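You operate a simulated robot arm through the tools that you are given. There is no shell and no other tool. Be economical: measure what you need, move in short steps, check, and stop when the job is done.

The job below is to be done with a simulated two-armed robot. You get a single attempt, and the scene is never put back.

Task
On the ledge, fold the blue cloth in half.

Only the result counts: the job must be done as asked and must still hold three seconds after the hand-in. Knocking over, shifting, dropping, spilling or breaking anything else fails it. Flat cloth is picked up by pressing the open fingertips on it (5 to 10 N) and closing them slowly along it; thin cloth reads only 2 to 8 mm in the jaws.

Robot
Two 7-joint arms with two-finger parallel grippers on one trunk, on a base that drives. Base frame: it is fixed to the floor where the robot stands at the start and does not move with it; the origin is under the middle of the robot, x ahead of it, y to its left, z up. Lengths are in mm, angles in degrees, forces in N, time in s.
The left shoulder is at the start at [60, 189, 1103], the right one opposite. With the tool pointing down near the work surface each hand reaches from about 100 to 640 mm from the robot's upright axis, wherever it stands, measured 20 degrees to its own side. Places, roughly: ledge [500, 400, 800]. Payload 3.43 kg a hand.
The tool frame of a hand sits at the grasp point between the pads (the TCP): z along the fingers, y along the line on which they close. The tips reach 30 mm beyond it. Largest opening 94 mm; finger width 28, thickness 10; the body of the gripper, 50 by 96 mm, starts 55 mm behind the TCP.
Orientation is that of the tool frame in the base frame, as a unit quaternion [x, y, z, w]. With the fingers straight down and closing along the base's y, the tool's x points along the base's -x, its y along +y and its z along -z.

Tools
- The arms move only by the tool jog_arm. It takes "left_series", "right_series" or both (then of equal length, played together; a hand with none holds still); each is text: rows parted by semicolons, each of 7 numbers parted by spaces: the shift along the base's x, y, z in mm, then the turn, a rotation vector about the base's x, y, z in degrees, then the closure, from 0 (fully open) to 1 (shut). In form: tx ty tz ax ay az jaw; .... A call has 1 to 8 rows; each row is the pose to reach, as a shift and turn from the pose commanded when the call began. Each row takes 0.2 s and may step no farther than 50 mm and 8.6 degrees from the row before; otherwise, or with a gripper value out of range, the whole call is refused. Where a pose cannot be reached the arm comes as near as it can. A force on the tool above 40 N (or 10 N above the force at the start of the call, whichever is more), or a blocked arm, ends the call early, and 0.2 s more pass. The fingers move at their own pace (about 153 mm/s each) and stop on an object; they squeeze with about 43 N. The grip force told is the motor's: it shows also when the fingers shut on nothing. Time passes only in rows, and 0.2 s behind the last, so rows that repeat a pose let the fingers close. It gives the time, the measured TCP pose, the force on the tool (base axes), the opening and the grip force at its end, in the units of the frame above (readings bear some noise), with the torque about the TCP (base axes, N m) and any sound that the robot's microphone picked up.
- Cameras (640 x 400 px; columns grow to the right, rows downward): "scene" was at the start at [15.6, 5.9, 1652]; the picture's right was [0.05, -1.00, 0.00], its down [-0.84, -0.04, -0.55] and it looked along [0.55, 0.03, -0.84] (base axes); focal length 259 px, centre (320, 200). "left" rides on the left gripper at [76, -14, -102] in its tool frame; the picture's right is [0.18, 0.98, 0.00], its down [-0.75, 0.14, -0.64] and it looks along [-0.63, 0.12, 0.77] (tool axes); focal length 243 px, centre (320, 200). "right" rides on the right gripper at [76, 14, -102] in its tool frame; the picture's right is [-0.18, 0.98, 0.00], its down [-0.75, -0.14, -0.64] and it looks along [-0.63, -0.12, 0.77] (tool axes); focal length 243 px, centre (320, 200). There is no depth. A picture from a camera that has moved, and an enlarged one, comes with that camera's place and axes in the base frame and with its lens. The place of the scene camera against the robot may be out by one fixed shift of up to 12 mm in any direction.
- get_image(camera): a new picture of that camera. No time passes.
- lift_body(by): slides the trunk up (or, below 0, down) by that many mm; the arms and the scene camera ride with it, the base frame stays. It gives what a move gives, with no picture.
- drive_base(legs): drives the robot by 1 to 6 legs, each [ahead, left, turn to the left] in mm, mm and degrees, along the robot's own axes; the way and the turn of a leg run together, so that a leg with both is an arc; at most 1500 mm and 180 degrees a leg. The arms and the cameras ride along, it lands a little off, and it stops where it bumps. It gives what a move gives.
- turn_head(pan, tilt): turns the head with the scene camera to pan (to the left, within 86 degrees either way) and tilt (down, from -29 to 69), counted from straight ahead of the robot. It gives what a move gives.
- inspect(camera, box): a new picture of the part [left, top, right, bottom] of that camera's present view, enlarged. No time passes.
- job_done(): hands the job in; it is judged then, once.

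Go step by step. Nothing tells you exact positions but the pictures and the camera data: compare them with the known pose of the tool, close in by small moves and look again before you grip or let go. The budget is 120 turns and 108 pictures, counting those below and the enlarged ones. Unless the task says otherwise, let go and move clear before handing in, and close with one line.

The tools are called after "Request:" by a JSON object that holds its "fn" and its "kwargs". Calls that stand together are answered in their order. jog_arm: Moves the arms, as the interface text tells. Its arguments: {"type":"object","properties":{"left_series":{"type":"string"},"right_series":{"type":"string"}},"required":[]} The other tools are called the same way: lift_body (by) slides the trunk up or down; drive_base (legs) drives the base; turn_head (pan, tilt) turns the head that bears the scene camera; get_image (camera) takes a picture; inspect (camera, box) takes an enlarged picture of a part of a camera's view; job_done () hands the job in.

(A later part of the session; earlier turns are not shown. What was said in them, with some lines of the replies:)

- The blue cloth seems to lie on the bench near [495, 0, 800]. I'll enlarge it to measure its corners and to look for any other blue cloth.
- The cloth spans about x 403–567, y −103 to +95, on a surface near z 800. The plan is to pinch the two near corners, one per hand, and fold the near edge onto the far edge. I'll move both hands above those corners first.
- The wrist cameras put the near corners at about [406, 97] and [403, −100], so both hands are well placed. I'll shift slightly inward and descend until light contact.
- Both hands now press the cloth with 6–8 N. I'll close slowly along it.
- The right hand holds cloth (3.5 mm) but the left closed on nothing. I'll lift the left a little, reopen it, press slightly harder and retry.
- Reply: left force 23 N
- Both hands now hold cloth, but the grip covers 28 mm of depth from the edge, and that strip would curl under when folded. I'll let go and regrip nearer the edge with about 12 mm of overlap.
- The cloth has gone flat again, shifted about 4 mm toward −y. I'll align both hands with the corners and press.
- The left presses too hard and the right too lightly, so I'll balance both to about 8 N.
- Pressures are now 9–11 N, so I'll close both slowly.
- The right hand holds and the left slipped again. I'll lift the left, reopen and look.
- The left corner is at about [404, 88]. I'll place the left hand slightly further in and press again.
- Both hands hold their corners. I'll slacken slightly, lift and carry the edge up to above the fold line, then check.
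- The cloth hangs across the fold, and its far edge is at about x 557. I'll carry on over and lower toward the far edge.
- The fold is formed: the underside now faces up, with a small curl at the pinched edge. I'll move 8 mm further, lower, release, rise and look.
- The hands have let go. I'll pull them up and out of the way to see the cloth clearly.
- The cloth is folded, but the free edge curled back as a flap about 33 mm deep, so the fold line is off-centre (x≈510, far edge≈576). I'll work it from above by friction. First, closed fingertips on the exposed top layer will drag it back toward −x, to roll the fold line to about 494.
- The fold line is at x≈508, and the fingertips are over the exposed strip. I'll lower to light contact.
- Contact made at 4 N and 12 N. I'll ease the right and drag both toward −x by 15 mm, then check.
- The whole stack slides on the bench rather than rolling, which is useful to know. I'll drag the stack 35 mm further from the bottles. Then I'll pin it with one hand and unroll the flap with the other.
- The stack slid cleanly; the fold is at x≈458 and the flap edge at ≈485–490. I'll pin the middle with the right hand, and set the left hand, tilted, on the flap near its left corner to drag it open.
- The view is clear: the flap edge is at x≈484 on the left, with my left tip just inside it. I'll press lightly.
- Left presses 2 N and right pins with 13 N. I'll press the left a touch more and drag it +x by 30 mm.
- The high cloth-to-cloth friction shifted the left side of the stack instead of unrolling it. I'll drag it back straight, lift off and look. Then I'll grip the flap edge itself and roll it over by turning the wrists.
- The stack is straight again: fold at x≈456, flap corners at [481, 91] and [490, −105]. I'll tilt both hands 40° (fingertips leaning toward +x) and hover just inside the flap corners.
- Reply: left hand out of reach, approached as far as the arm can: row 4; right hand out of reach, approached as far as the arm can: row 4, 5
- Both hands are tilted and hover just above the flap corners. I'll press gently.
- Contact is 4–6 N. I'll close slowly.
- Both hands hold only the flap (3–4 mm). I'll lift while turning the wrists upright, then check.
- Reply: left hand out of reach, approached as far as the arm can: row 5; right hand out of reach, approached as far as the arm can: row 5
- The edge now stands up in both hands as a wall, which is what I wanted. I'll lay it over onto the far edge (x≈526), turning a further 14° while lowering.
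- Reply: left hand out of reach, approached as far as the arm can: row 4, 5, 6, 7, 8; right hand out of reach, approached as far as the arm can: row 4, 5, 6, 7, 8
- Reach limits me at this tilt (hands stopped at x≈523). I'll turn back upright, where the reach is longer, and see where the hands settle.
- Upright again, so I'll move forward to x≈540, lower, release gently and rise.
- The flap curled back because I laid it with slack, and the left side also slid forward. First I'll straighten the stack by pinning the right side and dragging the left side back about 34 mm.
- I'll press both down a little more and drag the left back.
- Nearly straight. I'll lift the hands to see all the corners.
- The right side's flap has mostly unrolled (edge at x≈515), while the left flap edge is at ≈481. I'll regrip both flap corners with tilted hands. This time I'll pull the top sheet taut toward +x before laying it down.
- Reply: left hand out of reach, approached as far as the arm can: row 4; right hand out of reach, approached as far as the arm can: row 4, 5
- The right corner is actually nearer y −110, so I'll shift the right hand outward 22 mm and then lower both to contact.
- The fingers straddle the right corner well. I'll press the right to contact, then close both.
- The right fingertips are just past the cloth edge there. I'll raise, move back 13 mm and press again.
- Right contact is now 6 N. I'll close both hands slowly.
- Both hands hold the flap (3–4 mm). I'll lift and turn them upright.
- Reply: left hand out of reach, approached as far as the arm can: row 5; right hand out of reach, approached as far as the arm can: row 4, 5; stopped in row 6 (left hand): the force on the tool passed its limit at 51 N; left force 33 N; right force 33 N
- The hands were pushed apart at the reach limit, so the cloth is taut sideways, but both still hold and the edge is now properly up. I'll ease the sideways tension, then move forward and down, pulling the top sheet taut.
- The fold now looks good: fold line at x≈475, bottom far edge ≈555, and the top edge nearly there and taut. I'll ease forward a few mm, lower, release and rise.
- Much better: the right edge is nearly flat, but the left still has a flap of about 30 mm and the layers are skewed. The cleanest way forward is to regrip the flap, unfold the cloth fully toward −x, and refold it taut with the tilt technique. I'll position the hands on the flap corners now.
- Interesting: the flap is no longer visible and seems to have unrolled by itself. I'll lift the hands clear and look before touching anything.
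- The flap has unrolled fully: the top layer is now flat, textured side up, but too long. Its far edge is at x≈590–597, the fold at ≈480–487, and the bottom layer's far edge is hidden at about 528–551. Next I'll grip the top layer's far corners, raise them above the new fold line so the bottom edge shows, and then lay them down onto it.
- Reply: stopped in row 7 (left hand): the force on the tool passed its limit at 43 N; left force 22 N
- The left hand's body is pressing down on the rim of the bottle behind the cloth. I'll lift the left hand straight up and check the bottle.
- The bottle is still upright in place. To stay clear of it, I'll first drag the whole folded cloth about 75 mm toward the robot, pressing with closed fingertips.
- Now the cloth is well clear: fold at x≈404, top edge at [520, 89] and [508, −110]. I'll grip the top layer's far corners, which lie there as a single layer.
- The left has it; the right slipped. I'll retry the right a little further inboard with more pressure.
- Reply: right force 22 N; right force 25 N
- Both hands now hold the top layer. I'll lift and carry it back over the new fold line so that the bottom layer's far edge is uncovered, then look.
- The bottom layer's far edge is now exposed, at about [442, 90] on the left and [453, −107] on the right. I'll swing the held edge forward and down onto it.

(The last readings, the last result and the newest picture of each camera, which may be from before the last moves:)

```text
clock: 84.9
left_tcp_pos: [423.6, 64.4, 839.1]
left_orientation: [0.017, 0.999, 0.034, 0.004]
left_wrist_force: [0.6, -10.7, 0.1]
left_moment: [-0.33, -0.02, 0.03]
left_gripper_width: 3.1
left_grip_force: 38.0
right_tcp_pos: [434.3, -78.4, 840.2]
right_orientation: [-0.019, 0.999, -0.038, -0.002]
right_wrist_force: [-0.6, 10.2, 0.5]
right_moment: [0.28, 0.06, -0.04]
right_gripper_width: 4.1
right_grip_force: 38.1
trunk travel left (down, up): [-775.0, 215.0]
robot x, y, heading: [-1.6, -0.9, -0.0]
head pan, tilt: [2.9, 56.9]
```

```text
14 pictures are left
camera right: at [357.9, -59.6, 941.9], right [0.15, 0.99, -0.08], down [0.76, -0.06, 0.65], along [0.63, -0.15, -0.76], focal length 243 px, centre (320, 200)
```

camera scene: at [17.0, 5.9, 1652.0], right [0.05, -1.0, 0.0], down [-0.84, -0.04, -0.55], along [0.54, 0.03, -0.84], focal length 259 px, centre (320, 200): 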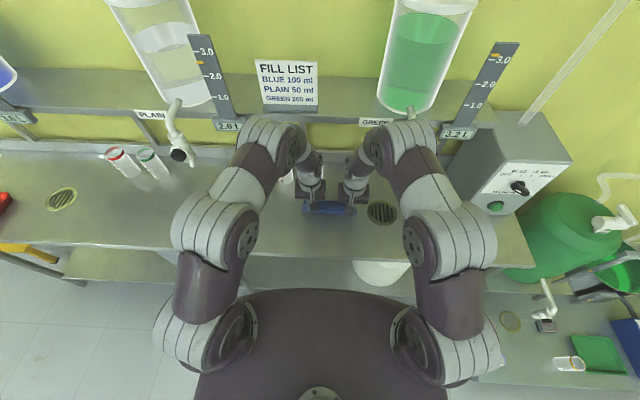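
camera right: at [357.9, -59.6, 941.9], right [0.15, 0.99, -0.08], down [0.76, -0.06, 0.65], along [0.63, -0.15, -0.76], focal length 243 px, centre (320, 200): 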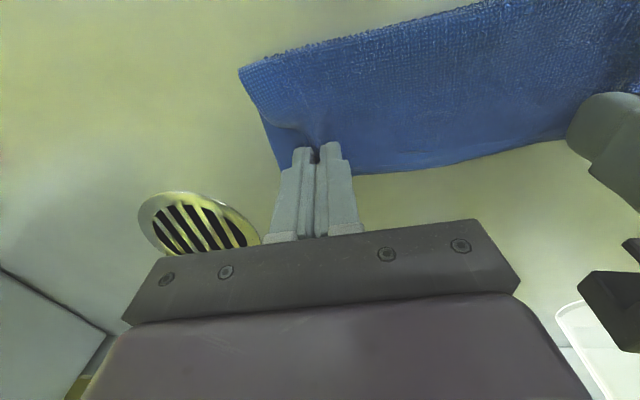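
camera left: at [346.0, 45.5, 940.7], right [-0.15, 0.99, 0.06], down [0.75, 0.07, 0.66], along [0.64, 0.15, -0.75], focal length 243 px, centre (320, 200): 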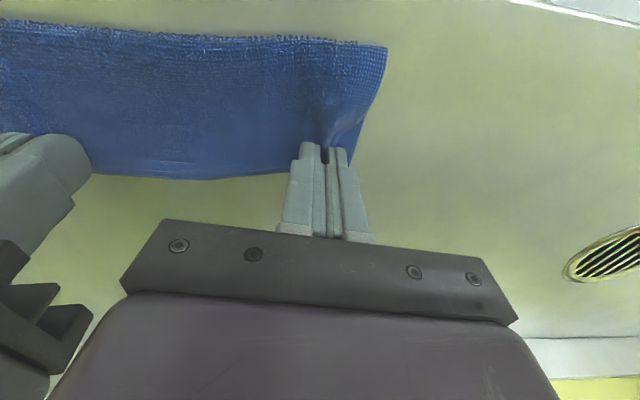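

The top layer lies flat, textured side up, right over the bottom layer. I'll release, rise and look.

Request:
{"fn": "jog_arm", "kwargs": {"left_series": "0 -1 -2 0 0 0 1;0 -1 -2 0 0 0 0.95;0 -1 -2 0 0 0 0.9;0 -1 -2 0 0 0 0.84;0 -1 4 0 0 0 0.84;0 -1 20 0 0 0 0.84;0 20 40 0 0 0 0.84;0 60 60 0 0 0 0.84", "right_series": "0 1 -2 0 0 0 1;0 1 -2 0 0 0 0.95;0 1 -2 0 0 0 0.9;0 1 -2 0 0 0 0.84;0 1 4 0 0 0 0.84;0 1 20 0 0 0 0.84;0 -20 40 0 0 0 0.84;0 -60 60 0 0 0 0.84"}}

Request:
{"fn": "inspect", "kwargs": {"camera": "scene", "box": [260, 180, 400, 268]}}

Request:
{"fn": "get_image", "kwargs": {"camera": "left"}}

Request:
{"fn": "get_image", "kwargs": {"camera": "right"}}

```text
clock: 86.7
left_tcp_pos: [421.9, 126.6, 902.1]
left_orientation: [0.017, 0.999, 0.034, 0.004]
left_wrist_force: [-0.4, 0.2, -0.5]
left_moment: [-0.01, -0.03, 0.01]
left_gripper_width: 15.2
left_grip_force: 0.0
right_tcp_pos: [434.2, -137.6, 900.5]
right_orientation: [-0.018, 0.999, -0.039, -0.001]
right_wrist_force: [0.0, 0.1, 0.4]
right_moment: [-0.01, 0.0, 0.01]
right_gripper_width: 14.9
right_grip_force: 0.0
trunk travel left (down, up): [-775.0, 215.0]
robot x, y, heading: [-0.7, -1.1, -0.2]
head pan, tilt: [2.9, 56.9]
```

```text
4.55 times, centred on (330, 224) of scene
camera zoom: at [14.4, 5.9, 1652.0], right [0.05, -1.0, 0.0], down [-0.84, -0.04, -0.55], along [0.55, 0.03, -0.84], focal length 1176 px, centre (274, 91)
```

zoom: 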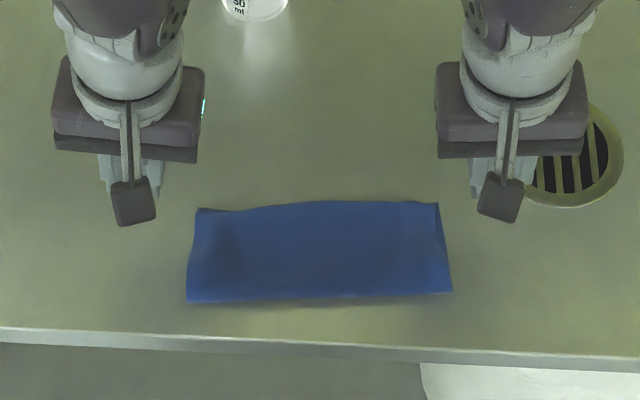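

```text
12 pictures are left
camera left: at [344.2, 107.8, 1003.6], right [-0.15, 0.99, 0.07], down [0.75, 0.07, 0.66], along [0.64, 0.15, -0.75], focal length 243 px, centre (320, 200)
```

left: 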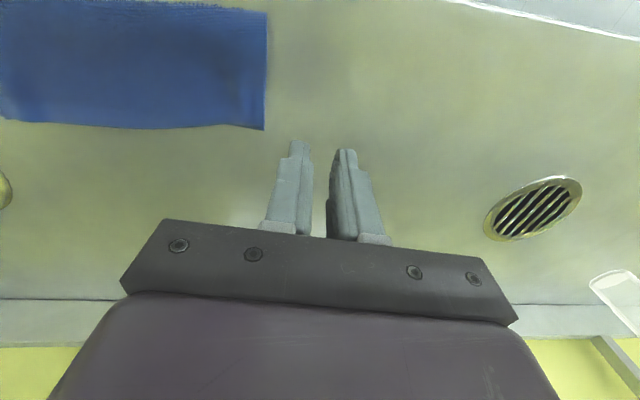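

```text
11 pictures are left
camera right: at [358.0, -119.0, 1003.0], right [0.15, 0.99, -0.08], down [0.76, -0.06, 0.65], along [0.63, -0.15, -0.76], focal length 243 px, centre (320, 200)
```

right: 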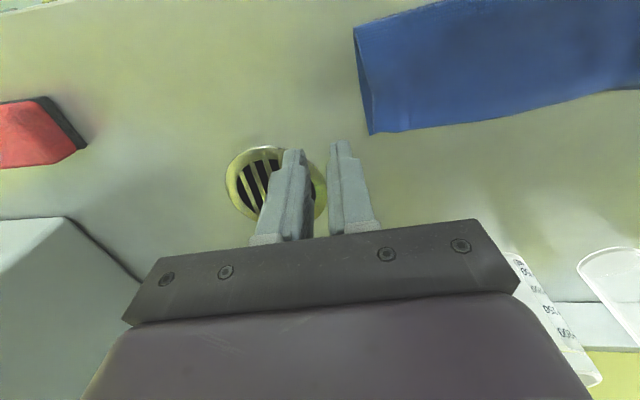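

The cloth now measures about 80 × 200 mm, which is half of its original 165 mm depth, with its edges aligned. I'll take one close look for curls or overhang.

Request:
{"fn": "inspect", "kwargs": {"camera": "scene", "box": [295, 215, 365, 255]}}

Request:
{"fn": "inspect", "kwargs": {"camera": "right", "box": [340, 0, 640, 150]}}

Request:
{"fn": "inspect", "kwargs": {"camera": "left", "box": [0, 0, 300, 150]}}

```text
9.14 times, centred on (330, 235) of scene
camera zoom: at [14.4, 5.9, 1652.0], right [0.05, -1.0, 0.0], down [-0.84, -0.04, -0.55], along [0.55, 0.03, -0.84], focal length 2365 px, centre (229, -120)
```

zoom: 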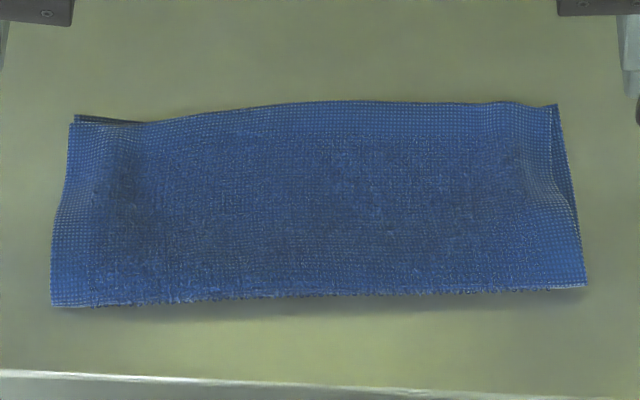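

```text
2.13 times, centred on (490, 75) of right
camera zoom: at [358.0, -119.0, 1003.0], right [0.15, 0.99, -0.08], down [0.76, -0.06, 0.65], along [0.63, -0.15, -0.76], focal length 518 px, centre (-43, 467)
```

zoom: 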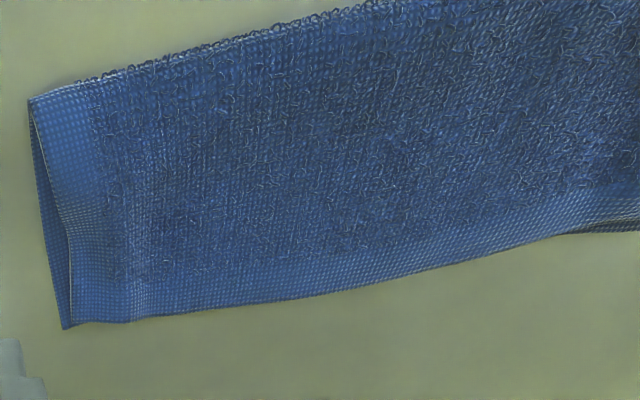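

```text
2.13 times, centred on (150, 75) of left
camera zoom: at [344.2, 107.8, 1003.6], right [-0.15, 0.99, 0.07], down [0.75, 0.07, 0.66], along [0.64, 0.15, -0.75], focal length 518 px, centre (683, 467)
```

zoom: 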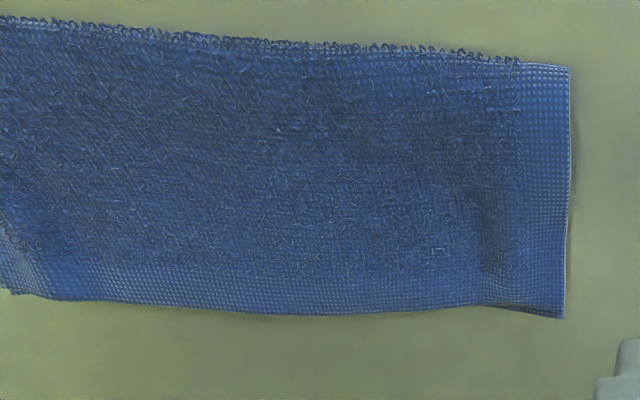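

The fold is clean: both layers' edges match within a few millimetres, with no curl. The hands are clear and the bottles are standing, so I'll hand in.

Request:
{"fn": "job_done", "kwargs": {}}

```text
The job is handed in.
```

The blue cloth is folded in half on the ledge, with its edges matching to within a few millimetres. It sits about 90 mm closer to the robot than it started. One hand briefly pressed on the rim of a bottle behind it, and the bottle stayed upright with no visible shift.
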